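You operate a simulated robot arm through the tools that you are given. There is no shell and no other tool.

Carry out the task below with a simulated robot arm. There is one attempt and no reset: what you move stays moved.

JOB
Fetch the clear soap bottle and stand it on the top of the spinner lid. Take the green peg and leave it on top of the green soap. Put the bottle that says "Wool wash" from the top of the picnic table on the top of the front washer and the bottle marked "Starch" on the short shelf under the counter. Put the blue-cap carton on the washer end of the table away on the top board of the wooden shelf unit. Put the bottle that says "Soap" from the washer end of the table on the ribbed slab and the bottle marked "Softener" on the short shelf under the counter. Take the round blue bottle on the top of the picnic table and put it away on the second board from the bottom of the wooden shelf unit. Fetch the white green-cap bottle and stand it on the rear basin tiles. Take the blue bottle and leave it in the teal bowl. Open the lights drawer, take the yellow box and put it in the inside of the lights drawer, then shut the drawer. Pull the colours drawer open. The order is free. Set down upright: clear soap bottle, bottle, blue-cap carton, round blue bottle, white green-cap bottle.

Only the result counts: the job must be done as asked and must still hold three seconds after the hand-in. Knocking over, shifting, dropping, spilling or breaking anything else fails it. Lids that push on must go on centred and level and be pressed home; caps that screw on are set level and turned clockwise until they are tight.

ROBOT AND FRAMES
A 7-joint arm with a two-finger parallel gripper on a trunk, on a base that drives. Base frame: it is fixed to the floor where the robot stands at the start and does not move with it; the origin is under the middle of the robot, x ahead of it, y to its left, z up; the surface under the hand at the start is at about z = 0.75. Lengths are in m, angles in degrees, forces in N, time in s.
With the tool pointing down near the work surface it reaches from about 0.24 to 0.64 m from the robot's upright axis, wherever it stands. Its first joint turns from -166.0 to 166.0 degrees. Places, roughly: blue bottle [-2.75, -4, 1.5]; blue-cap carton [-0.5, -0.25, 0.75]; clear purple-cap bottle, cream bottle, white blue- [-0.5, -0.25, 0.75]; clear soap bottle [0.5, 0, 0.75]; colours drawer [-2.7, -4.4, 0.7]; cream purple-cap bottle, round yellow bottle, whit [-0.5, -0.25, 0.75]; green peg (4x3x9 cm) [0.3, -0.3, 0.8]; green soap (9x6x4 cm) [-2, -3.1, 0.8]; inside of the lights drawer [-2.7, -5.1, 0.6]; lights drawer [-2.7, -5.1, 0.7]; rear basin tiles [-2.5, -2.3, 0.7]; ribbed slab [-2.1, -2.7, 0.7]; round blue bottle [-0.75, -0.25, 0.75]; second board of the wooden shelf unit [-2.8, -3.6, 0.4]; short shelf under the counter [2.4, -2.4, 0.3]; teal bowl (27x27x11 cm) [-2.1, -2, 0.8]; top board of the wooden shelf unit [-2.8, -3.6, 1.4]; top of the front washer [-2.7, 0.6, 1]; top of the spinner lid [2.4, -0.4, 1.1]; white green-cap bottle [-2.75, -4, 1.25]; yellow box [-2.75, -4, 1.25]. Payload 1.57 kg.
Tool frame: the origin (TCP) lies between the finger pads and is the grasp point; the fingertips stand 0.03 m ahead of it; z points along the fingers, y is the line along which they close. The gripper opens to 0.08 m. The fingers are 0.017 m wide and 0.012 m thick; the gripper's body (0.04 by 0.082 m) begins 0.08 m behind the TCP.
Orientation is that of the tool frame in the base frame, as a unit quaternion [w, x, y, z]. With the fingers straight down and closing along the base's y, the tool's x points along the base's -x, its y along +y and its z along -z.

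CONTROLS
- The arm moves only by the tool jog_arm. Its argument "targets" is a list of rows, each a list of 7 numbers: the turn, a rotation vector about the base's x, y, z in rad, then the shift along the base's x, y, z in mm, then the gripper command, from -1 (fully open) to 1 (shut), values between in proportion. In form: [[rx, ry, rz, x, y, z, claw], ...]. A call has 1 to 20 rows; each row shifts and turns the commanded pose from where the row before left it. Each row takes 0.2 s and may step no farther than 0.05 m and 8.6 degrees from the row before; otherwise, or with a gripper value out of range, the whole call is refused. A pose out of reach is approached as far as the arm can. The call stops where the force on the tool passes 40 N (or 10 N more than at its start, if that is more) or the arm is blocked; 0.2 s more then pass. The fingers move at their own pace (about 0.072 m/s each) and stop on an object; they squeeze with about 21 N. The grip force told is the motor's: it shows also when the fingers shut on nothing. Time passes only in rows, and 0.2 s behind the last, so rows that do not move let the fingers close. The reply holds the time, the measured pose of the TCP, the force on the tool along the base axes, the opening and the grip force, in the units named above and with some noise, with the torque about the TCP (base axes, N m) and any sound that the robot's microphone picked up.
- Cameras (640 x 400 px; columns grow to the right, rows downward): "scene" is now at [0.1706, -0.0497, 1.3192]; the picture's right is [-1.00, -0.07, 0.00], its down [-0.07, 0.93, -0.36] and it looks along [0.03, -0.36, -0.93] (base axes); focal length 214 px, centre (320, 200). "wrist" rides on the gripper at [0.072, -0.007, -0.122] in the tool frame; the picture's right is [0.09, 1.00, 0.00], its down [-0.84, 0.08, -0.54] and it looks along [-0.54, 0.05, 0.84] (tool axes); focal length 238 px, centre (320, 200). There is no depth. A picture from a camera that has moved, and an enlarged one, comes with that camera's place and axes in the base frame and with its lens. The place of the scene camera against the robot may be out by one fixed shift of up to 0.012 m in any direction.
- get_image(camera): a new picture of that camera. It takes no simulated time.
- move_column(by): slides the trunk up (or, below 0, down) by that many m; the arm and the scene camera ride with it, the base frame stays. It gives what a move gives, with no picture.
- base_move(legs): drives the robot by 1 to 6 legs, each [ahead, left, turn to the left] in m, m and degrees, along the robot's own axes; the way and the turn of a leg run together, so that a leg with both is an arc; at most 1.5 m and 180 degrees a leg. The arm and the cameras ride along, it lands a little off, and it stops where it bumps. It gives what a move gives.
- aim_head(pan, tilt): turns the head with the scene camera to pan (to the left, within 86 degrees either way) and tilt (down, from -29 to 69), counted from straight ahead of the robot. It gives what a move gives.
- enlarge(camera, box): a new picture of the part [left, top, right, bottom] of that camera's present view, enlarged. It takes no simulated time.
- close_job(): hands the job in; it is judged then, once.

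Places have to be worked out from the pictures, the camera data and where the tool is seen. Open the gripper and draw the arm clear of the work before you hand the job in, unless the task says otherwise.

The tools are called after "Emit:" as name(argument=value, ...) on one line, values as JSON. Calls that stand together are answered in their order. jog_arm: Moves the arm, as the interface text tells. Its arguments: {"type":"object","properties":{"targets":{"type":"array","items":{"type":"array","items":{"type":"number"}}}},"required":["targets"]} The other tools are called the same way: move_column (by) slides the trunk up or down; base_move (legs) drives the base; aim_head (pan, tilt) turns the head that bears the scene camera; get_image (camera) takes a picture; enlarge (camera, box) takes an enlarged picture of a part of a camera's view; close_job () hands the job in.

At the start:

```text
clock: 0.0
tcp_pos: [-0.2404, -0.1758, 0.9732]
orientation: [0.0, 0.001, 1.0, -0.001]
ft_force: [0.2, -0.4, 0.3]
wrist_torque: [0.0, 0.01, 0.01]
gripper_width: 0.0803
finger_force: 0.0
trunk travel left (down, up): [-0.57, 0.42]
robot x, y, heading: [0.0014, 0.0032, 0.2]
head pan, tilt: [-85.9, 68.8]
```

scene: 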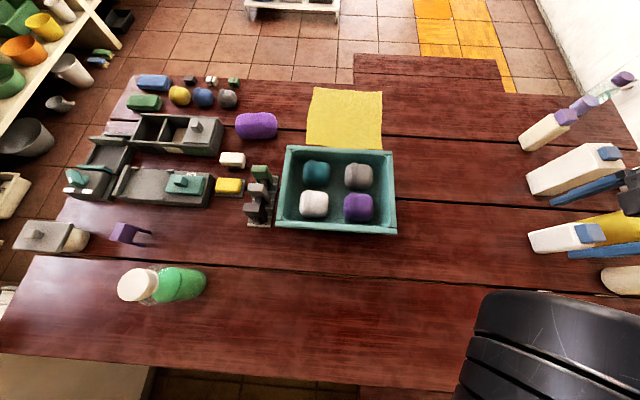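
wrist: 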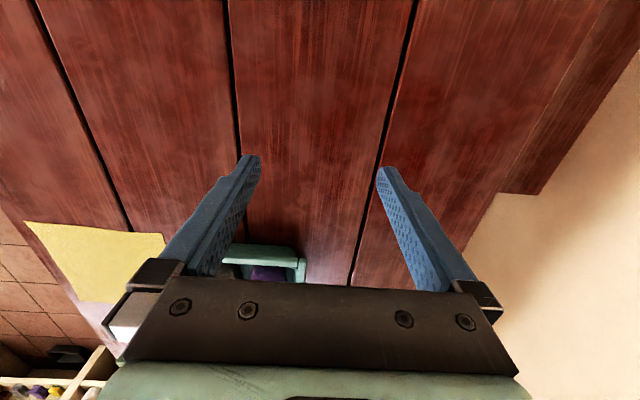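

I'll look at the scene in more detail before acting: first enlarge parts of the present view, then turn the head.

Emit:
enlarge(camera="scene", box=[480, 50, 640, 300])

Emit:
enlarge(camera="scene", box=[0, 60, 300, 310])

Emit:
aim_head(pan=-86, tilt=20)

Emit:
get_image(camera="scene")

```text
1.60 times, centred on (560, 175) of scene
camera zoom: at [0.1706, -0.0497, 1.3192], right [-1.0, -0.07, 0.0], down [-0.07, 0.93, -0.36], along [0.03, -0.36, -0.93], focal length 343 px, centre (-64, 240)
```

zoom: 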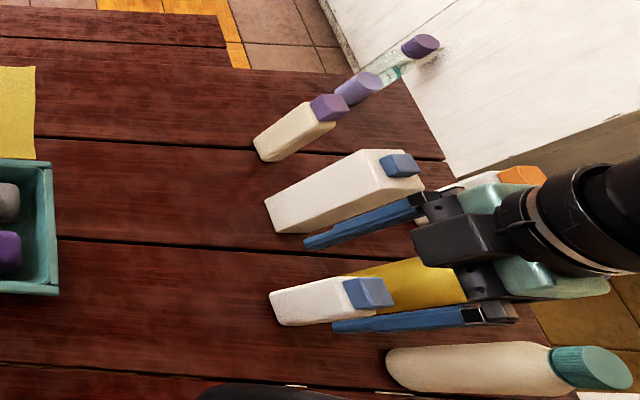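

```text
1.60 times, centred on (150, 185) of scene
camera zoom: at [0.1706, -0.0497, 1.3192], right [-1.0, -0.07, 0.0], down [-0.07, 0.93, -0.36], along [0.03, -0.36, -0.93], focal length 343 px, centre (592, 224)
```

zoom: 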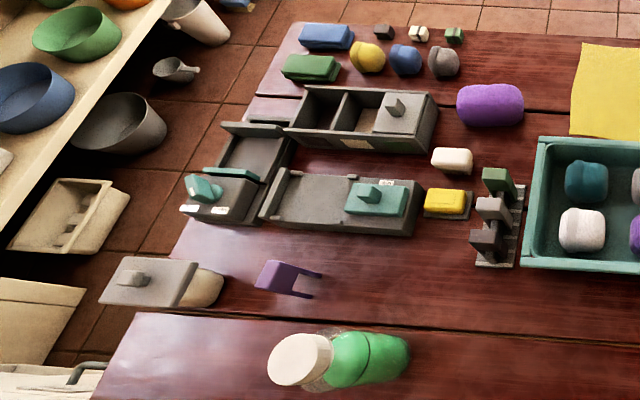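

```text
clock: 1.2
tcp_pos: [-0.2406, -0.1754, 0.9714]
orientation: [-0.001, -0.001, 1.0, 0.001]
ft_force: [-0.3, 0.0, -0.6]
wrist_torque: [0.02, 0.01, -0.01]
gripper_width: 0.0798
finger_force: 0.0
trunk travel left (down, up): [-0.57, 0.42]
robot x, y, heading: [0.0026, -0.0045, 0.1]
head pan, tilt: [-85.9, 20.0]
```

```text
taken
camera scene: at [0.1732, -0.0868, 1.3867], right [-1.0, -0.07, 0.0], down [-0.02, 0.34, -0.94], along [0.07, -0.94, -0.34], focal length 214 px, centre (320, 200)
```

scene: 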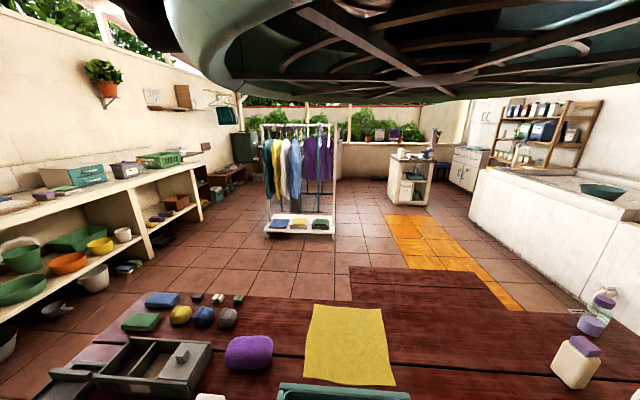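

The camera shows a laundry room. I look ahead and to the left too.

Emit:
aim_head(pan=-40, tilt=25)

Emit:
get_image(camera="scene")

Emit:
aim_head(pan=0, tilt=25)

Emit:
get_image(camera="scene")

Emit:
aim_head(pan=80, tilt=25)

Emit:
get_image(camera="scene")

```text
clock: 2.3
tcp_pos: [-0.2404, -0.1748, 0.9722]
orientation: [-0.001, 0.001, 1.0, 0.0]
ft_force: [0.2, -0.7, 0.6]
wrist_torque: [-0.03, 0.0, -0.03]
gripper_width: 0.0799
finger_force: 0.1
trunk travel left (down, up): [-0.57, 0.42]
robot x, y, heading: [0.002, 0.0028, 0.1]
head pan, tilt: [-40.0, 25.0]
```

```text
taken
camera scene: at [0.2371, -0.0532, 1.3787], right [-0.64, -0.77, 0.0], down [-0.32, 0.27, -0.91], along [0.69, -0.58, -0.42], focal length 214 px, centre (320, 200)
```

scene: 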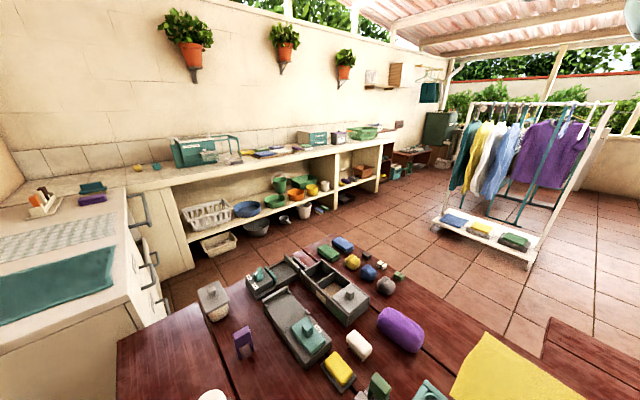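

```text
clock: 3.4
tcp_pos: [-0.2394, -0.1753, 0.9731]
orientation: [0.0, 0.001, 1.0, 0.0]
ft_force: [-0.6, -0.1, 0.5]
wrist_torque: [0.0, -0.01, 0.0]
gripper_width: 0.0801
finger_force: 0.1
trunk travel left (down, up): [-0.57, 0.42]
robot x, y, heading: [0.002, -0.0011, 0.1]
head pan, tilt: [0.0, 25.0]
```

```text
taken
camera scene: at [0.2587, 0.006, 1.3787], right [0.0, -1.0, 0.0], down [-0.42, 0.0, -0.91], along [0.91, 0.0, -0.42], focal length 214 px, centre (320, 200)
```

scene: 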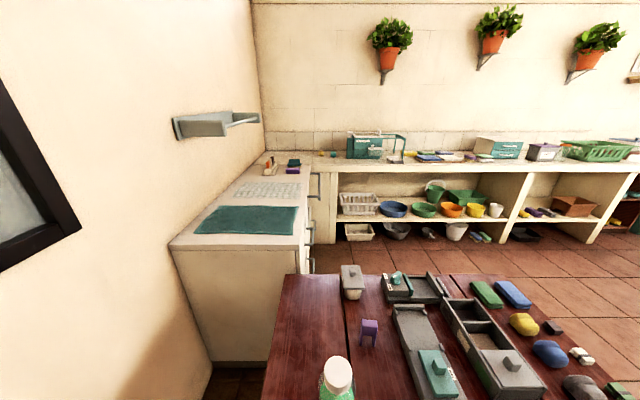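

```text
clock: 4.9
tcp_pos: [-0.2402, -0.1747, 0.9711]
orientation: [-0.001, 0.0, 1.0, 0.0]
ft_force: [0.7, 1.1, -0.1]
wrist_torque: [0.0, 0.0, -0.03]
gripper_width: 0.0798
finger_force: 0.0
trunk travel left (down, up): [-0.57, 0.42]
robot x, y, heading: [-0.0001, 0.0007, 0.1]
head pan, tilt: [80.0, 25.0]
```

```text
taken
camera scene: at [0.1827, 0.0968, 1.3787], right [0.98, -0.17, 0.0], down [-0.07, -0.42, -0.91], along [0.16, 0.89, -0.42], focal length 214 px, centre (320, 200)
```

scene: 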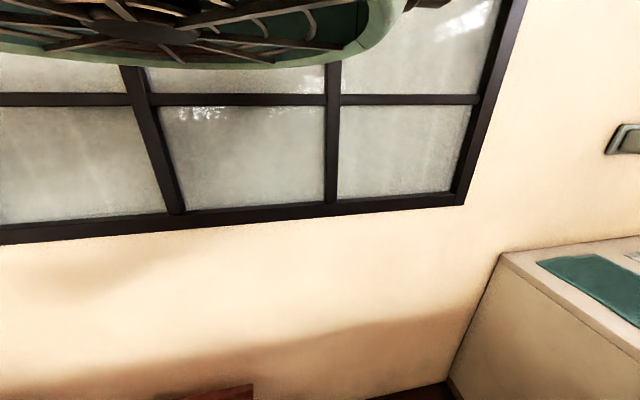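

I want to understand where the robot's body stands relative to the table, so I look down in several directions.

Emit:
aim_head(pan=80, tilt=69)

Emit:
get_image(camera="scene")

Emit:
aim_head(pan=0, tilt=69)

Emit:
get_image(camera="scene")

Emit:
aim_head(pan=-86, tilt=45)

Emit:
get_image(camera="scene")

Emit:
aim_head(pan=-86, tilt=-25)

Emit:
get_image(camera="scene")

```text
clock: 6.0
tcp_pos: [-0.24, -0.1757, 0.9715]
orientation: [-0.001, -0.001, 1.0, 0.0]
ft_force: [-0.6, 0.2, -0.1]
wrist_torque: [0.02, -0.01, 0.04]
gripper_width: 0.0803
finger_force: 0.0
trunk travel left (down, up): [-0.57, 0.42]
robot x, y, heading: [0.0016, -0.0011, 0.0]
head pan, tilt: [80.0, 68.8]
```

```text
taken
camera scene: at [0.1763, 0.0612, 1.3193], right [0.98, -0.17, 0.0], down [-0.16, -0.92, -0.36], along [0.06, 0.36, -0.93], focal length 214 px, centre (320, 200)
```

scene: 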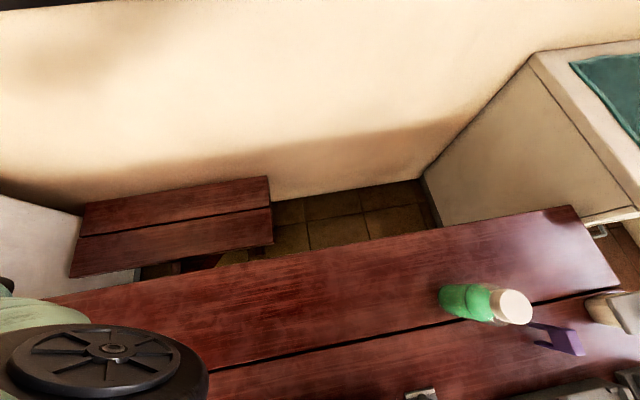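

```text
clock: 7.5
tcp_pos: [-0.2406, -0.1745, 0.9727]
orientation: [-0.001, 0.0, 1.0, 0.0]
ft_force: [0.5, -0.4, 0.3]
wrist_torque: [-0.01, 0.0, -0.01]
gripper_width: 0.08
finger_force: 0.0
trunk travel left (down, up): [-0.57, 0.42]
robot x, y, heading: [-0.0014, 0.0009, 0.0]
head pan, tilt: [0.0, 68.8]
```

```text
taken
camera scene: at [0.2225, 0.0061, 1.3192], right [0.0, -1.0, 0.0], down [-0.93, 0.0, -0.36], along [0.36, 0.0, -0.93], focal length 214 px, centre (320, 200)
```

scene: 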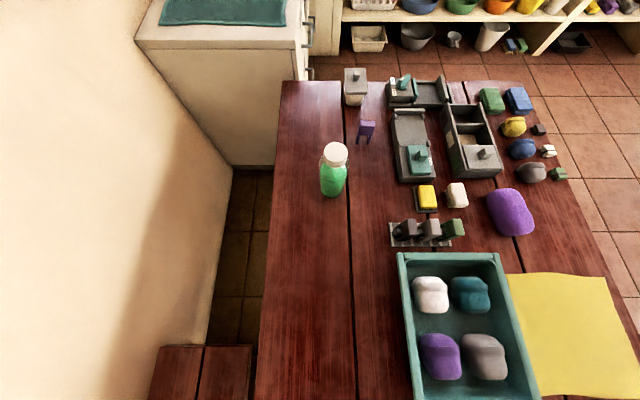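

```text
clock: 9.1
tcp_pos: [-0.2408, -0.1747, 0.9727]
orientation: [-0.001, 0.0, 1.0, 0.0]
ft_force: [-0.4, -1.1, -0.9]
wrist_torque: [0.02, -0.02, 0.01]
gripper_width: 0.08
finger_force: 0.1
trunk travel left (down, up): [-0.57, 0.42]
robot x, y, heading: [-0.0014, 0.0005, 0.1]
head pan, tilt: [-85.9, 45.0]
```

```text
taken
camera scene: at [0.1724, -0.075, 1.3481], right [-1.0, -0.07, 0.0], down [-0.05, 0.71, -0.71], along [0.05, -0.71, -0.71], focal length 214 px, centre (320, 200)
```

scene: 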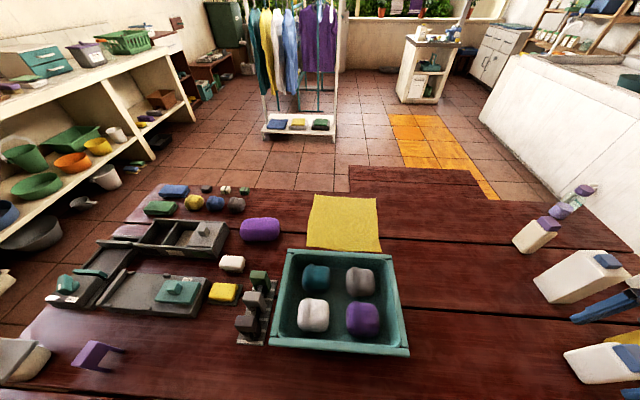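

```text
clock: 10.6
tcp_pos: [-0.241, -0.1756, 0.9716]
orientation: [0.0, 0.0, 1.0, 0.0]
ft_force: [0.3, 0.8, 0.1]
wrist_torque: [0.03, 0.02, 0.01]
gripper_width: 0.08
finger_force: 0.1
trunk travel left (down, up): [-0.57, 0.42]
robot x, y, heading: [-0.0017, 0.0004, -0.1]
head pan, tilt: [-85.9, -25.0]
```

```text
taken
camera scene: at [0.1716, -0.0648, 1.4547], right [-1.0, -0.07, 0.0], down [0.03, -0.42, -0.91], along [0.06, -0.9, 0.42], focal length 214 px, centre (320, 200)
```

scene: 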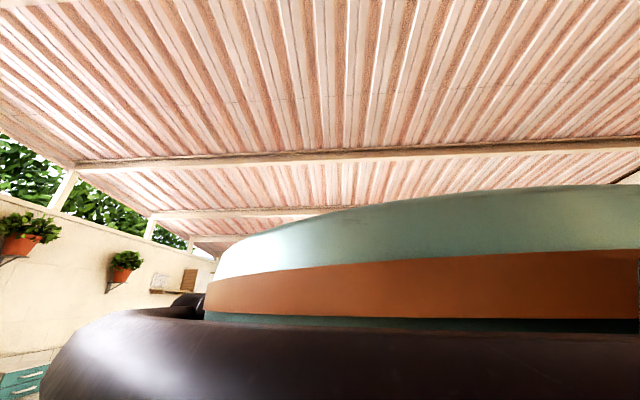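

The robot hangs overhead, with its body above and the arm below it. I raise the trunk for clearance, then turn round to see the washer end and the rest of the room.

Emit:
move_column(by=0.3)

Emit:
base_move(legs=[[0, 0, -90]])

Emit:
aim_head(pan=-60, tilt=50)

Emit:
get_image(camera="scene")

Emit:
get_image(camera="wrist")

```text
clock: 13.6
tcp_pos: [-0.2401, -0.1743, 1.272]
orientation: [-0.001, 0.0, 1.0, 0.001]
ft_force: [-0.3, -0.2, -0.9]
wrist_torque: [0.0, -0.01, 0.01]
gripper_width: 0.08
finger_force: 0.0
trunk travel left (down, up): [-0.87, 0.12]
robot x, y, heading: [-0.0001, -0.0008, 0.2]
head pan, tilt: [-85.9, -25.0]
```

```text
clock: 17.8
tcp_pos: [-0.1763, 0.2388, 1.2716]
orientation: [0.0, 0.704, 0.71, 0.001]
ft_force: [0.5, 0.0, -0.1]
wrist_torque: [0.0, 0.04, -0.02]
gripper_width: 0.0801
finger_force: 0.0
trunk travel left (down, up): [-0.87, 0.12]
robot x, y, heading: [0.0001, 0.002, -89.6]
head pan, tilt: [-85.9, -25.0]
```

```text
clock: 19.2
tcp_pos: [-0.1769, 0.2388, 1.2721]
orientation: [0.0, 0.704, 0.71, 0.0]
ft_force: [-0.2, 0.0, -0.6]
wrist_torque: [0.0, -0.01, 0.03]
gripper_width: 0.0799
finger_force: 0.0
trunk travel left (down, up): [-0.87, 0.12]
robot x, y, heading: [-0.0016, 0.0012, -89.7]
head pan, tilt: [-60.0, 50.0]
```

```text
taken
camera scene: at [-0.0684, -0.2029, 1.6412], right [-0.51, 0.86, 0.0], down [0.66, 0.39, -0.64], along [-0.55, -0.33, -0.77], focal length 214 px, centre (320, 200)
```

scene: 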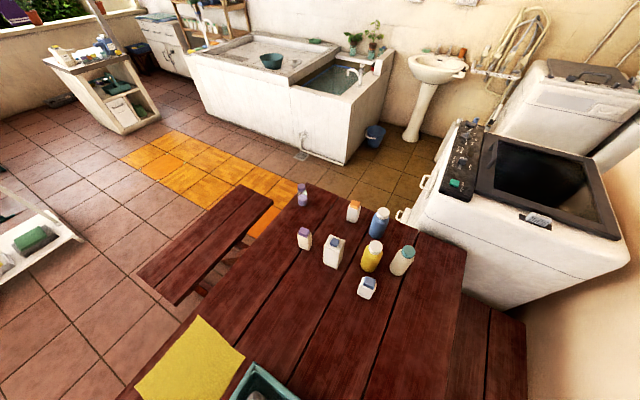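

```text
taken
camera wrist: at [-0.1861, 0.3112, 1.3945], right [0.99, 0.1, 0.0], down [0.08, -0.84, 0.54], along [0.05, -0.54, -0.84], focal length 238 px, centre (320, 200)
```

wrist: 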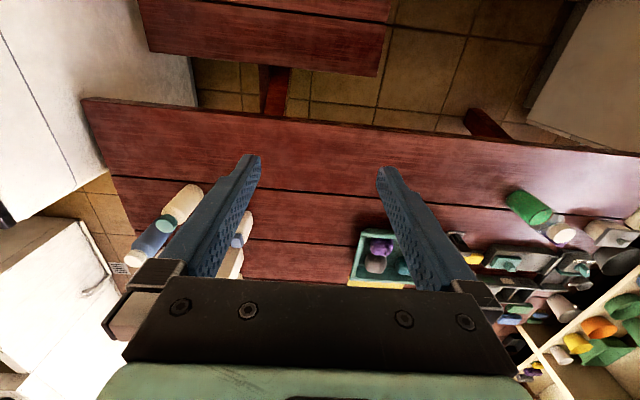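

Emit:
enlarge(camera="scene", box=[280, 170, 440, 310])

Emit:
enlarge(camera="scene", box=[440, 40, 640, 190])

Emit:
aim_head(pan=-30, tilt=20)

Emit:
get_image(camera="scene")

Emit:
enlarge(camera="scene", box=[340, 30, 600, 200])

Emit:
aim_head(pan=-86, tilt=20)

Emit:
get_image(camera="scene")

```text
2.86 times, centred on (360, 240) of scene
camera zoom: at [-0.0684, -0.2029, 1.6412], right [-0.51, 0.86, 0.0], down [0.66, 0.39, -0.64], along [-0.55, -0.33, -0.77], focal length 613 px, centre (206, 86)
```

zoom: 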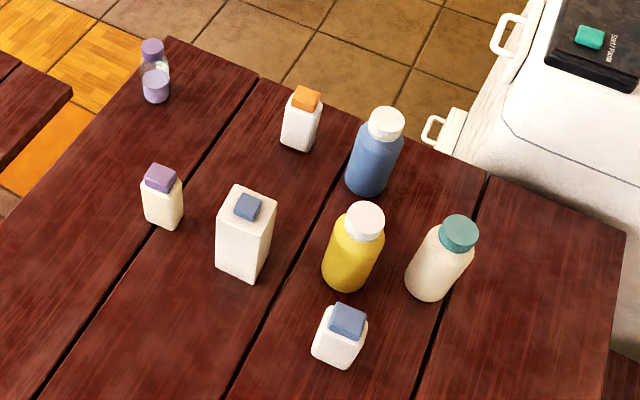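

```text
2.67 times, centred on (540, 115) of scene
camera zoom: at [-0.0684, -0.2029, 1.6412], right [-0.51, 0.86, 0.0], down [0.66, 0.39, -0.64], along [-0.55, -0.33, -0.77], focal length 572 px, centre (-267, 427)
```

zoom: 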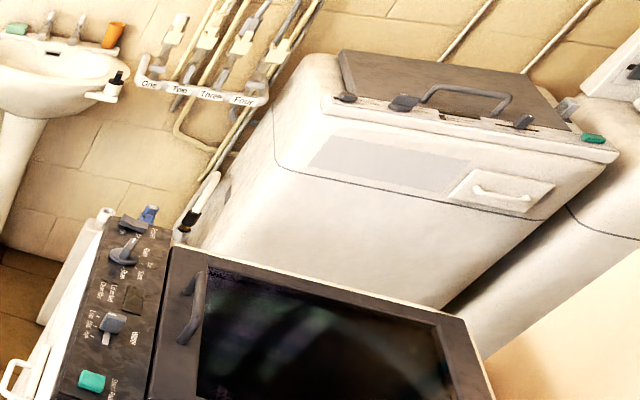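

```text
clock: 20.2
tcp_pos: [-0.177, 0.2388, 1.2715]
orientation: [-0.001, 0.704, 0.71, 0.001]
ft_force: [0.7, -0.1, 0.1]
wrist_torque: [-0.01, 0.01, 0.0]
gripper_width: 0.0801
finger_force: 0.0
trunk travel left (down, up): [-0.87, 0.12]
robot x, y, heading: [0.0004, -0.0018, -89.4]
head pan, tilt: [-30.0, 20.0]
```

```text
taken
camera scene: at [-0.048, -0.2448, 1.6867], right [-0.87, 0.49, 0.0], down [0.17, 0.3, -0.94], along [-0.46, -0.82, -0.34], focal length 214 px, centre (320, 200)
```

scene: 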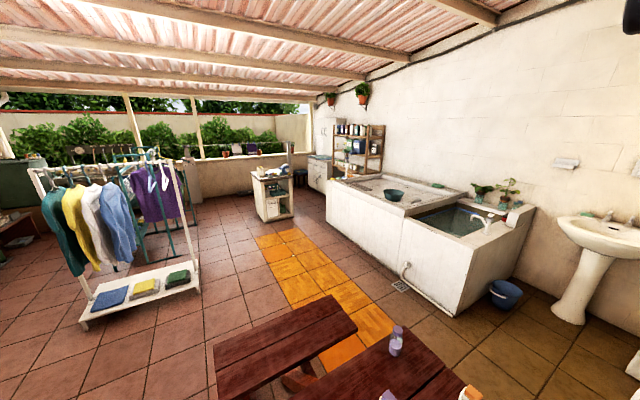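

```text
2.35 times, centred on (470, 115) of scene
camera zoom: at [-0.048, -0.2448, 1.6867], right [-0.87, 0.49, 0.0], down [0.17, 0.3, -0.94], along [-0.46, -0.82, -0.34], focal length 505 px, centre (-33, 400)
```

zoom: 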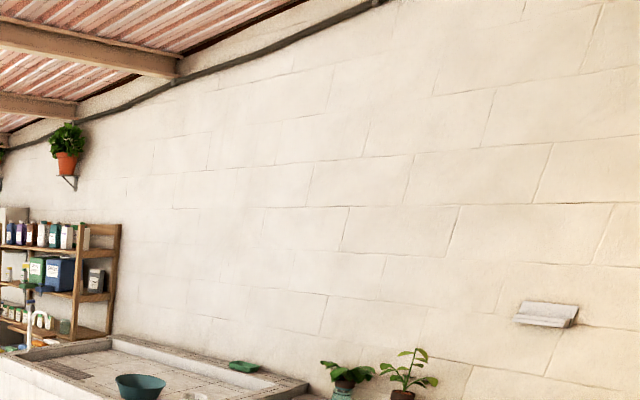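

```text
clock: 21.4
tcp_pos: [-0.1762, 0.2391, 1.272]
orientation: [-0.001, 0.704, 0.71, 0.001]
ft_force: [-0.6, -0.5, -0.3]
wrist_torque: [0.0, 0.01, -0.01]
gripper_width: 0.0802
finger_force: 0.0
trunk travel left (down, up): [-0.87, 0.12]
robot x, y, heading: [0.0015, -0.0021, -89.5]
head pan, tilt: [-85.9, 20.0]
```

```text
taken
camera scene: at [-0.0948, -0.1714, 1.6867], right [-0.08, 1.0, 0.0], down [0.34, 0.03, -0.94], along [-0.94, -0.07, -0.34], focal length 214 px, centre (320, 200)
```

scene: 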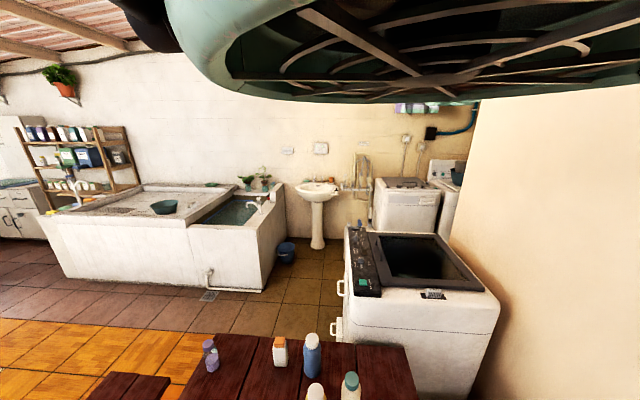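

Eight containers stand at the washer end, but their labels face away from here. I drive to the far (-y) side of the table and look back at them from lower down.

Emit:
base_move(legs=[[1.4, -0.45, 0], [0, 0, 180]])

Emit:
move_column(by=-0.4)

Emit:
aim_head(pan=0, tilt=25)

Emit:
get_image(camera="scene")

```text
clock: 26.4
tcp_pos: [-0.4891, -0.7385, 1.2739]
orientation: [-0.001, 0.699, 0.715, 0.002]
ft_force: [-0.5, -1.2, -0.2]
wrist_torque: [0.04, -0.01, -0.03]
gripper_width: 0.0801
finger_force: 0.1
trunk travel left (down, up): [-0.87, 0.12]
robot x, y, heading: [-0.3064, -0.967, -88.7]
head pan, tilt: [-85.9, 20.0]
stopped in leg 1: the robot was blocked; the commanded pose is now the measured one
```

```text
clock: 30.2
tcp_pos: [-0.4862, -0.7316, 0.8713]
orientation: [0.0, 0.699, 0.715, 0.0]
ft_force: [-0.1, -0.5, 0.1]
wrist_torque: [-0.01, 0.02, -0.01]
gripper_width: 0.08
finger_force: 0.0
trunk travel left (down, up): [-0.47, 0.52]
robot x, y, heading: [-0.309, -0.9668, -88.3]
head pan, tilt: [-85.9, 20.0]
```

```text
clock: 31.8
tcp_pos: [-0.4866, -0.7317, 0.8732]
orientation: [0.0, 0.699, 0.715, -0.001]
ft_force: [0.1, -0.2, -0.2]
wrist_torque: [0.0, -0.02, 0.02]
gripper_width: 0.08
finger_force: 0.1
trunk travel left (down, up): [-0.47, 0.52]
robot x, y, heading: [-0.3073, -0.9734, -88.5]
head pan, tilt: [0.0, 25.0]
```

```text
taken
camera scene: at [-0.3045, -1.2249, 1.2787], right [-1.0, -0.02, 0.0], down [-0.01, 0.42, -0.91], along [0.02, -0.91, -0.42], focal length 214 px, centre (320, 200)
```

scene: 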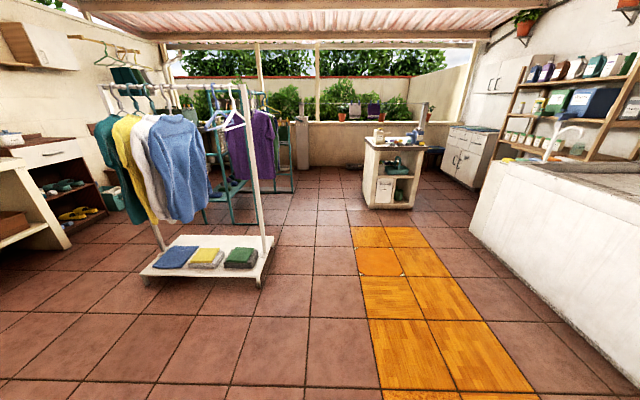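

The drive was blocked at y ≈ -0.97. I look around to see what stopped the robot before moving again.

Emit:
aim_head(pan=0, tilt=69)

Emit:
get_image(camera="scene")

Emit:
aim_head(pan=-86, tilt=50)

Emit:
get_image(camera="scene")

Emit:
get_image(camera="wrist")

Emit:
aim_head(pan=86, tilt=50)

Emit:
get_image(camera="scene")

```text
clock: 32.9
tcp_pos: [-0.4874, -0.7322, 0.8722]
orientation: [0.0, 0.699, 0.715, 0.0]
ft_force: [-1.2, -0.5, -0.4]
wrist_torque: [-0.02, 0.0, 0.05]
gripper_width: 0.0797
finger_force: 0.1
trunk travel left (down, up): [-0.47, 0.52]
robot x, y, heading: [-0.3047, -0.9692, -88.9]
head pan, tilt: [0.0, 68.8]
```

```text
taken
camera scene: at [-0.3053, -1.1888, 1.2193], right [-1.0, -0.02, 0.0], down [-0.02, 0.93, -0.36], along [0.01, -0.36, -0.93], focal length 214 px, centre (320, 200)
```

scene: 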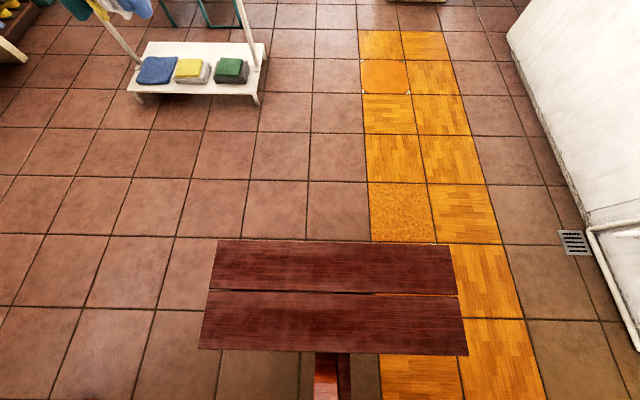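

```text
clock: 34.5
tcp_pos: [-0.4878, -0.7327, 0.8719]
orientation: [0.0, 0.699, 0.715, 0.0]
ft_force: [0.0, -0.1, 0.0]
wrist_torque: [-0.01, -0.02, -0.02]
gripper_width: 0.0801
finger_force: 0.0
trunk travel left (down, up): [-0.47, 0.52]
robot x, y, heading: [-0.3089, -0.9704, -88.6]
head pan, tilt: [-85.9, 50.0]
```

```text
taken
camera scene: at [-0.3832, -1.14, 1.2411], right [-0.09, 1.0, 0.0], down [0.76, 0.07, -0.64], along [-0.64, -0.06, -0.77], focal length 214 px, centre (320, 200)
```

scene: 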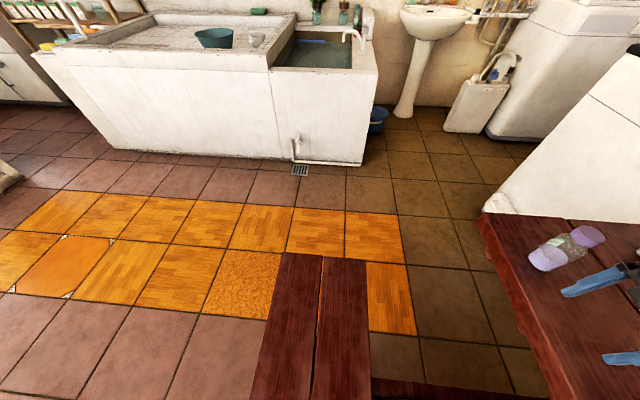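

```text
taken
camera wrist: at [-0.4973, -0.6604, 0.9942], right [0.99, 0.11, 0.0], down [0.1, -0.83, 0.54], along [0.06, -0.54, -0.84], focal length 238 px, centre (320, 200)
```

wrist: 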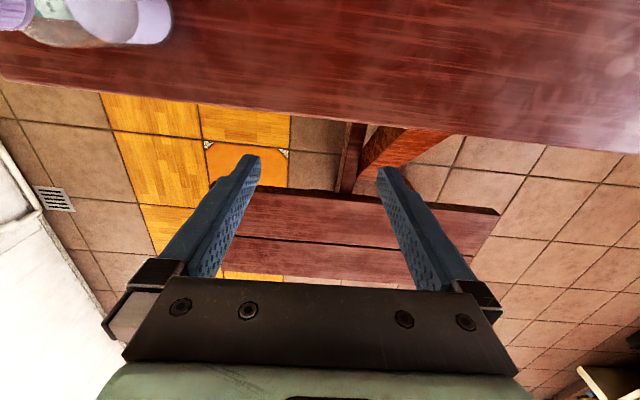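

```text
clock: 37.1
tcp_pos: [-0.4873, -0.7323, 0.8722]
orientation: [0.001, 0.699, 0.715, 0.0]
ft_force: [0.1, 1.6, 0.8]
wrist_torque: [-0.01, 0.01, -0.02]
gripper_width: 0.0799
finger_force: 0.1
trunk travel left (down, up): [-0.47, 0.52]
robot x, y, heading: [-0.3115, -0.9719, -88.7]
head pan, tilt: [85.9, 50.0]
```

```text
taken
camera scene: at [-0.2296, -1.1366, 1.2412], right [-0.05, -1.0, 0.0], down [-0.77, 0.04, -0.64], along [0.64, -0.03, -0.77], focal length 214 px, centre (320, 200)
```

scene: 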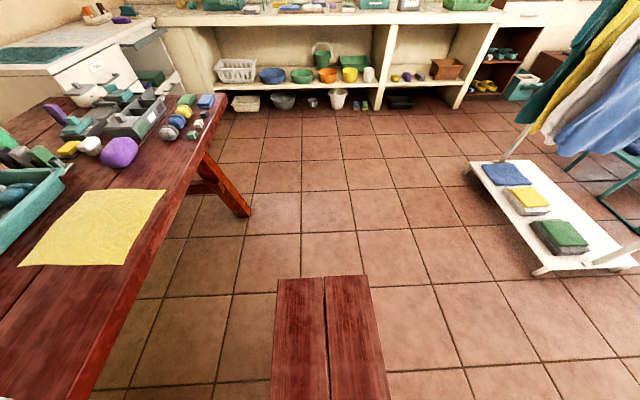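

Emit:
aim_head(pan=0, tilt=-29)

Emit:
get_image(camera="scene")

Emit:
aim_head(pan=86, tilt=-29)

Emit:
get_image(camera="scene")

Emit:
aim_head(pan=86, tilt=10)

Emit:
get_image(camera="scene")

```text
clock: 38.7
tcp_pos: [-0.4868, -0.7329, 0.8726]
orientation: [-0.001, 0.699, 0.715, 0.0]
ft_force: [0.2, 0.2, -0.7]
wrist_torque: [-0.02, -0.02, 0.01]
gripper_width: 0.08
finger_force: 0.1
trunk travel left (down, up): [-0.47, 0.52]
robot x, y, heading: [-0.3045, -0.9686, -88.8]
head pan, tilt: [0.0, -28.6]
```

```text
taken
camera scene: at [-0.305, -1.1998, 1.3591], right [-1.0, -0.02, 0.0], down [0.01, -0.48, -0.88], along [0.02, -0.88, 0.48], focal length 214 px, centre (320, 200)
```

scene: 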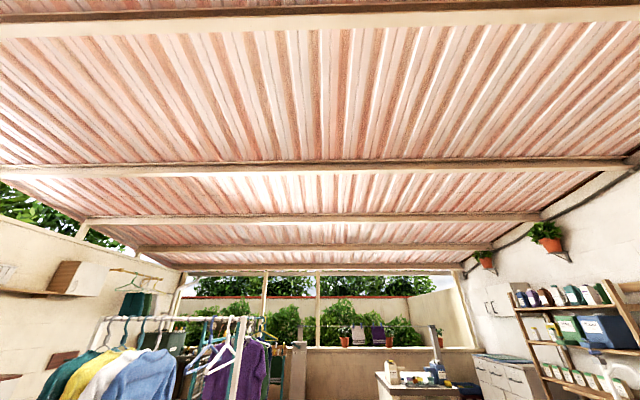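

```text
clock: 40.3
tcp_pos: [-0.4876, -0.7328, 0.8724]
orientation: [0.0, 0.699, 0.715, 0.0]
ft_force: [-1.0, -0.7, 0.5]
wrist_torque: [-0.02, -0.04, 0.01]
gripper_width: 0.0798
finger_force: 0.1
trunk travel left (down, up): [-0.47, 0.52]
robot x, y, heading: [-0.3075, -0.9701, -88.4]
head pan, tilt: [85.9, -28.6]
```

```text
taken
camera scene: at [-0.2396, -1.1361, 1.3591], right [-0.05, -1.0, 0.0], down [0.48, -0.02, -0.88], along [0.88, -0.04, 0.48], focal length 214 px, centre (320, 200)
```

scene: 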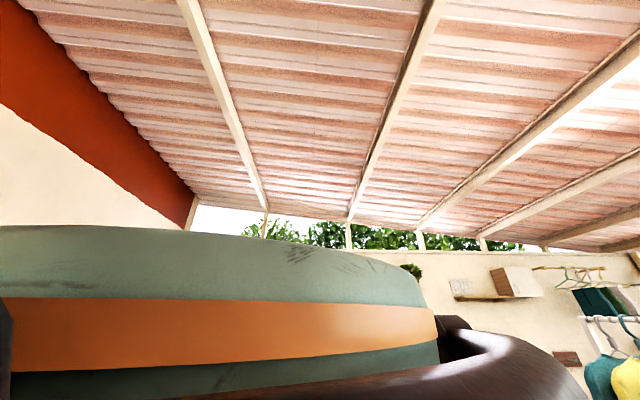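

```text
clock: 41.4
tcp_pos: [-0.4885, -0.7332, 0.8717]
orientation: [-0.001, 0.699, 0.715, 0.0]
ft_force: [0.4, 0.0, 0.0]
wrist_torque: [-0.01, 0.0, -0.02]
gripper_width: 0.0799
finger_force: 0.0
trunk travel left (down, up): [-0.47, 0.52]
robot x, y, heading: [-0.3043, -0.9643, -88.8]
head pan, tilt: [85.9, 10.0]
```

```text
taken
camera scene: at [-0.2137, -1.1373, 1.3031], right [-0.05, -1.0, 0.0], down [-0.17, 0.01, -0.98], along [0.98, -0.05, -0.17], focal length 214 px, centre (320, 200)
```

scene: 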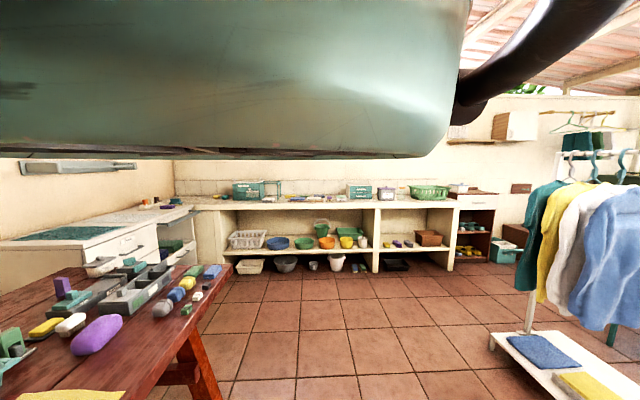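

Nothing visible touches the robot. I test with small drives to learn which direction is blocked.

Emit:
move_column(by=0.4)

Emit:
base_move(legs=[[0.1, 0, 0]])

Emit:
base_move(legs=[[0, -0.1, 0]])

```text
clock: 45.2
tcp_pos: [-0.4877, -0.7325, 1.2718]
orientation: [0.0, 0.699, 0.715, 0.0]
ft_force: [-0.5, 0.8, 0.2]
wrist_torque: [-0.02, 0.01, -0.01]
gripper_width: 0.0799
finger_force: 0.2
trunk travel left (down, up): [-0.87, 0.12]
robot x, y, heading: [-0.3066, -0.9661, -88.6]
head pan, tilt: [85.9, 10.0]
```

```text
clock: 45.9
tcp_pos: [-0.4859, -0.7333, 1.2727]
orientation: [0.0, 0.699, 0.715, 0.001]
ft_force: [0.7, 0.1, -0.1]
wrist_torque: [0.01, 0.03, -0.01]
gripper_width: 0.0802
finger_force: 0.0
trunk travel left (down, up): [-0.87, 0.12]
robot x, y, heading: [-0.3091, -0.9676, -88.6]
head pan, tilt: [85.9, 10.0]
stopped in leg 1: the robot was blocked; the commanded pose is now the measured one
```

```text
clock: 47.1
tcp_pos: [-0.5855, -0.7349, 1.2711]
orientation: [0.0, 0.699, 0.715, 0.0]
ft_force: [0.9, -0.1, 0.2]
wrist_torque: [0.0, 0.0, 0.0]
gripper_width: 0.08
finger_force: 0.0
trunk travel left (down, up): [-0.87, 0.12]
robot x, y, heading: [-0.4093, -0.9746, -88.6]
head pan, tilt: [85.9, 10.0]
```

Emit:
base_move(legs=[[0.1, 0, 0]])

Emit:
base_move(legs=[[0, -0.45, 0]])

```text
clock: 47.9
tcp_pos: [-0.5991, -0.7442, 1.2722]
orientation: [-0.001, 0.702, 0.712, 0.001]
ft_force: [-0.3, 0.4, -0.1]
wrist_torque: [0.02, 0.02, 0.01]
gripper_width: 0.08
finger_force: 0.0
trunk travel left (down, up): [-0.87, 0.12]
robot x, y, heading: [-0.4247, -0.9838, -88.8]
head pan, tilt: [85.9, 10.0]
stopped in leg 1: the robot was blocked; the commanded pose is now the measured one
```

```text
clock: 50.6
tcp_pos: [-1.0484, -0.7477, 1.2723]
orientation: [0.0, 0.706, 0.708, 0.0]
ft_force: [-0.1, 0.4, 0.8]
wrist_torque: [-0.01, -0.02, 0.0]
gripper_width: 0.08
finger_force: 0.1
trunk travel left (down, up): [-0.87, 0.12]
robot x, y, heading: [-0.874, -0.9893, -89.5]
head pan, tilt: [85.9, 10.0]
```

Emit:
base_move(legs=[[0.4, 0, 0]])

Emit:
aim_head(pan=86, tilt=55)

Emit:
get_image(camera="scene")

```text
clock: 53.1
tcp_pos: [-1.0462, -1.1436, 1.2722]
orientation: [0.001, 0.71, 0.705, 0.001]
ft_force: [0.0, -0.7, -0.1]
wrist_torque: [0.01, 0.02, 0.0]
gripper_width: 0.08
finger_force: 0.1
trunk travel left (down, up): [-0.87, 0.12]
robot x, y, heading: [-0.8708, -1.3821, -90.2]
head pan, tilt: [85.9, 10.0]
```

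```text
clock: 54.2
tcp_pos: [-1.0466, -1.1432, 1.2717]
orientation: [0.0, 0.71, 0.705, 0.0]
ft_force: [0.2, -0.5, -0.5]
wrist_torque: [0.03, -0.02, 0.01]
gripper_width: 0.0801
finger_force: 0.0
trunk travel left (down, up): [-0.87, 0.12]
robot x, y, heading: [-0.8712, -1.3839, -90.1]
head pan, tilt: [85.9, 55.0]
```

```text
taken
camera scene: at [-0.8048, -1.5548, 1.6347], right [-0.08, -1.0, 0.0], down [-0.82, 0.06, -0.57], along [0.57, -0.04, -0.82], focal length 214 px, centre (320, 200)
```

scene: 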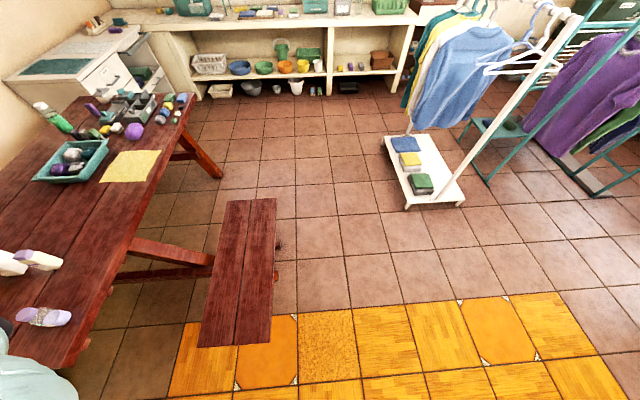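

The bench stops the base near y = -0.97, and beside it the way is free. I turn to face the table from here, lower the camera and read the labels.

Emit:
base_move(legs=[[0, 0, 170]])

Emit:
move_column(by=-0.5)

Emit:
aim_head(pan=0, tilt=20)

Emit:
get_image(camera="scene")

```text
clock: 61.5
tcp_pos: [-0.7489, -1.655, 1.2718]
orientation: [0.0, -0.633, 0.774, 0.001]
ft_force: [-0.1, 0.6, -1.1]
wrist_torque: [0.01, -0.02, 0.01]
gripper_width: 0.08
finger_force: 0.0
trunk travel left (down, up): [-0.87, 0.12]
robot x, y, heading: [-0.8709, -1.3846, 78.6]
head pan, tilt: [85.9, 55.0]
```

```text
refused: -0.5 is not a number from -0.4 to 0.4
```

```text
clock: 63.1
tcp_pos: [-0.7493, -1.6545, 1.271]
orientation: [0.0, -0.633, 0.774, 0.001]
ft_force: [-0.6, -0.1, -0.4]
wrist_torque: [0.01, 0.0, -0.03]
gripper_width: 0.08
finger_force: 0.1
trunk travel left (down, up): [-0.87, 0.12]
robot x, y, heading: [-0.8746, -1.3858, 78.2]
head pan, tilt: [0.0, 20.0]
```

```text
taken
camera scene: at [-0.8237, -1.1212, 1.6867], right [0.98, -0.2, 0.0], down [-0.07, -0.34, -0.94], along [0.19, 0.92, -0.34], focal length 214 px, centre (320, 200)
```

scene: 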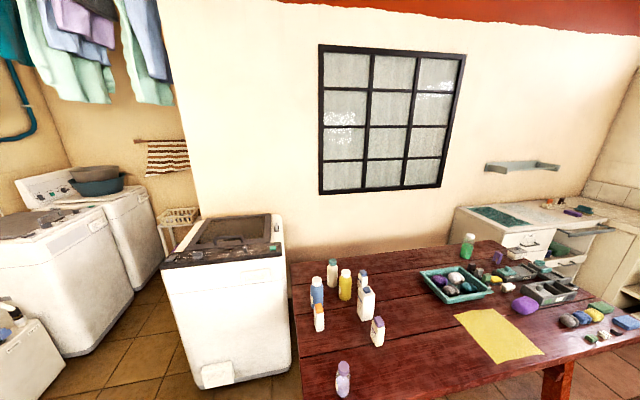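

Emit:
enlarge(camera="scene", box=[290, 250, 400, 330])

Emit:
enlarge(camera="scene", box=[300, 320, 400, 400])

Emit:
enlarge(camera="scene", box=[0, 130, 220, 300])

Emit:
enlarge(camera="scene", box=[420, 220, 640, 360])

```text
5.00 times, centred on (345, 290) of scene
camera zoom: at [-0.8237, -1.1212, 1.6867], right [0.98, -0.2, 0.0], down [-0.07, -0.34, -0.94], along [0.19, 0.92, -0.34], focal length 1072 px, centre (195, -250)
```

zoom: 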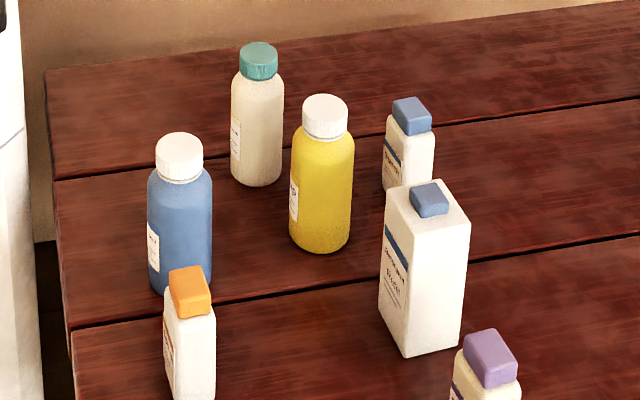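

```text
5.00 times, centred on (350, 360) of scene
camera zoom: at [-0.8237, -1.1212, 1.6867], right [0.98, -0.2, 0.0], down [-0.07, -0.34, -0.94], along [0.19, 0.92, -0.34], focal length 1072 px, centre (170, -600)
```

zoom: 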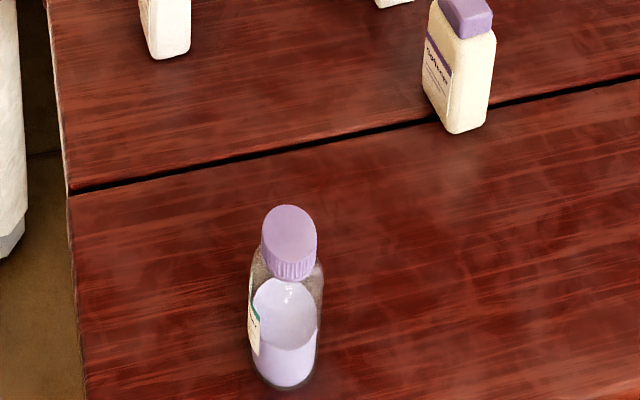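

```text
2.35 times, centred on (110, 215) of scene
camera zoom: at [-0.8237, -1.1212, 1.6867], right [0.98, -0.2, 0.0], down [-0.07, -0.34, -0.94], along [0.19, 0.92, -0.34], focal length 505 px, centre (814, 165)
```

zoom: 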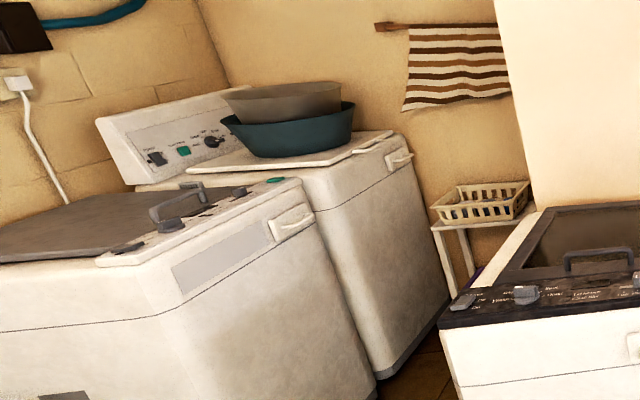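

```text
2.86 times, centred on (530, 290) of scene
camera zoom: at [-0.8237, -1.1212, 1.6867], right [0.98, -0.2, 0.0], down [-0.07, -0.34, -0.94], along [0.19, 0.92, -0.34], focal length 613 px, centre (-280, -57)
```

zoom: 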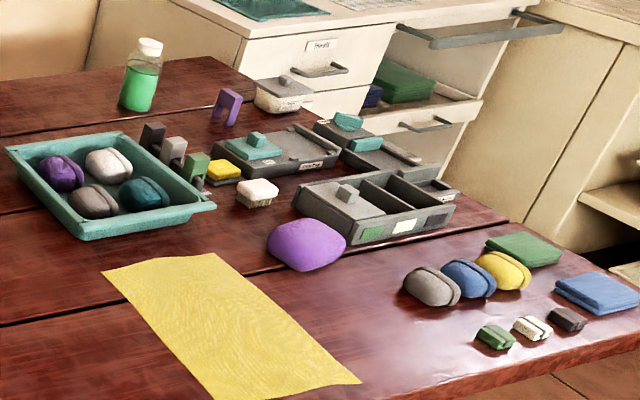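

Labels face the -x side. I move over to the -x/-y side of the table and look along +x.

Emit:
base_move(legs=[[0.36, 0.42, -30]])

Emit:
move_column(by=-0.3)

Emit:
aim_head(pan=0, tilt=25)

Emit:
get_image(camera="scene")

```text
clock: 66.3
tcp_pos: [-1.1132, -1.1813, 1.2714]
orientation: [-0.001, -0.425, 0.905, 0.001]
ft_force: [0.5, 0.1, -0.4]
wrist_torque: [-0.01, -0.01, -0.01]
gripper_width: 0.08
finger_force: 0.1
trunk travel left (down, up): [-0.87, 0.12]
robot x, y, heading: [-1.0912, -0.8872, 50.4]
head pan, tilt: [0.0, 20.0]
```

```text
clock: 69.3
tcp_pos: [-1.1122, -1.1819, 0.9712]
orientation: [0.0, -0.425, 0.905, 0.001]
ft_force: [1.0, 0.3, 1.0]
wrist_torque: [0.02, -0.01, -0.04]
gripper_width: 0.0799
finger_force: 0.0
trunk travel left (down, up): [-0.57, 0.42]
robot x, y, heading: [-1.0922, -0.8812, 50.3]
head pan, tilt: [0.0, 20.0]
```

```text
clock: 70.0
tcp_pos: [-1.1123, -1.1838, 0.971]
orientation: [0.0, -0.425, 0.905, 0.001]
ft_force: [0.4, -0.7, 0.5]
wrist_torque: [0.01, 0.01, 0.0]
gripper_width: 0.0801
finger_force: 0.1
trunk travel left (down, up): [-0.57, 0.42]
robot x, y, heading: [-1.0919, -0.8868, 50.4]
head pan, tilt: [0.0, 25.0]
```

```text
taken
camera scene: at [-0.9291, -0.6773, 1.3787], right [0.77, -0.64, 0.0], down [-0.27, -0.33, -0.91], along [0.58, 0.7, -0.42], focal length 214 px, centre (320, 200)
```

scene: 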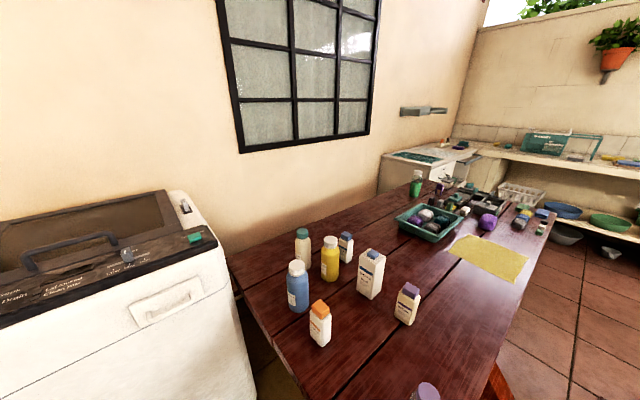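

Emit:
enlarge(camera="scene", box=[280, 220, 360, 270])

Emit:
enlarge(camera="scene", box=[280, 250, 360, 350])

Emit:
enlarge(camera="scene", box=[350, 240, 430, 330])

Emit:
aim_head(pan=0, tilt=50)

Emit:
get_image(camera="scene")

```text
8.00 times, centred on (320, 245) of scene
camera zoom: at [-0.9291, -0.6773, 1.3787], right [0.77, -0.64, 0.0], down [-0.27, -0.33, -0.91], along [0.58, 0.7, -0.42], focal length 1716 px, centre (320, -160)
```

zoom: 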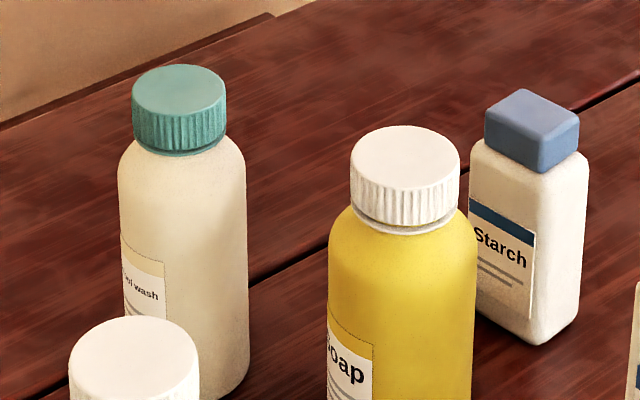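

```text
4.00 times, centred on (320, 300) of scene
camera zoom: at [-0.9291, -0.6773, 1.3787], right [0.77, -0.64, 0.0], down [-0.27, -0.33, -0.91], along [0.58, 0.7, -0.42], focal length 858 px, centre (320, -200)
```

zoom: 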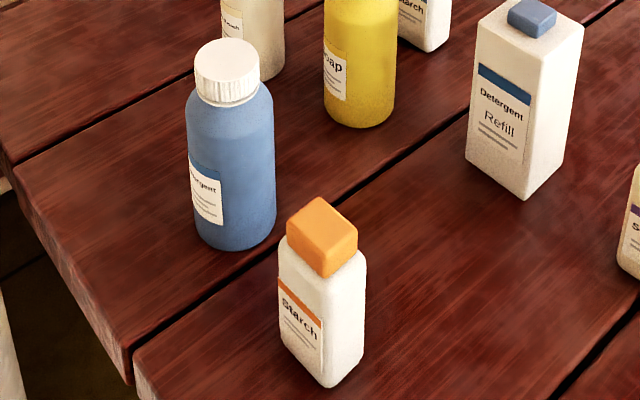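

```text
4.44 times, centred on (390, 285) of scene
camera zoom: at [-0.9291, -0.6773, 1.3787], right [0.77, -0.64, 0.0], down [-0.27, -0.33, -0.91], along [0.58, 0.7, -0.42], focal length 953 px, centre (9, -178)
```

zoom: 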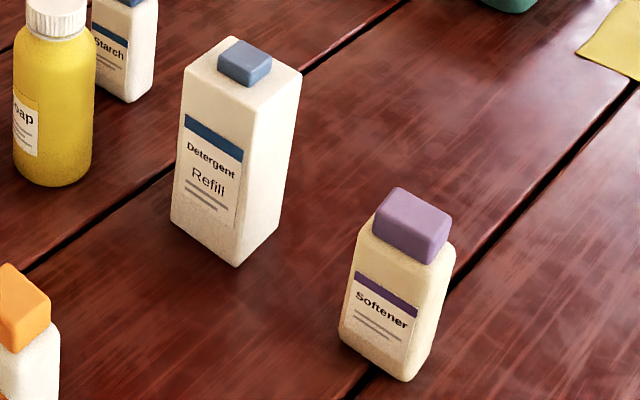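

```text
clock: 70.9
tcp_pos: [-1.1116, -1.1825, 0.9724]
orientation: [0.0, -0.425, 0.905, 0.001]
ft_force: [0.2, -0.1, -0.7]
wrist_torque: [-0.01, 0.0, -0.01]
gripper_width: 0.08
finger_force: 0.1
trunk travel left (down, up): [-0.57, 0.42]
robot x, y, heading: [-1.0937, -0.887, 50.3]
head pan, tilt: [0.0, 50.0]
```

```text
taken
camera scene: at [-0.9387, -0.6889, 1.3412], right [0.77, -0.64, 0.0], down [-0.49, -0.59, -0.64], along [0.41, 0.5, -0.77], focal length 214 px, centre (320, 200)
```

scene: 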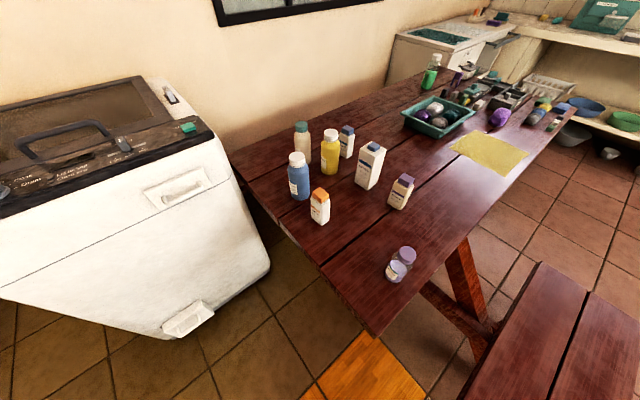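

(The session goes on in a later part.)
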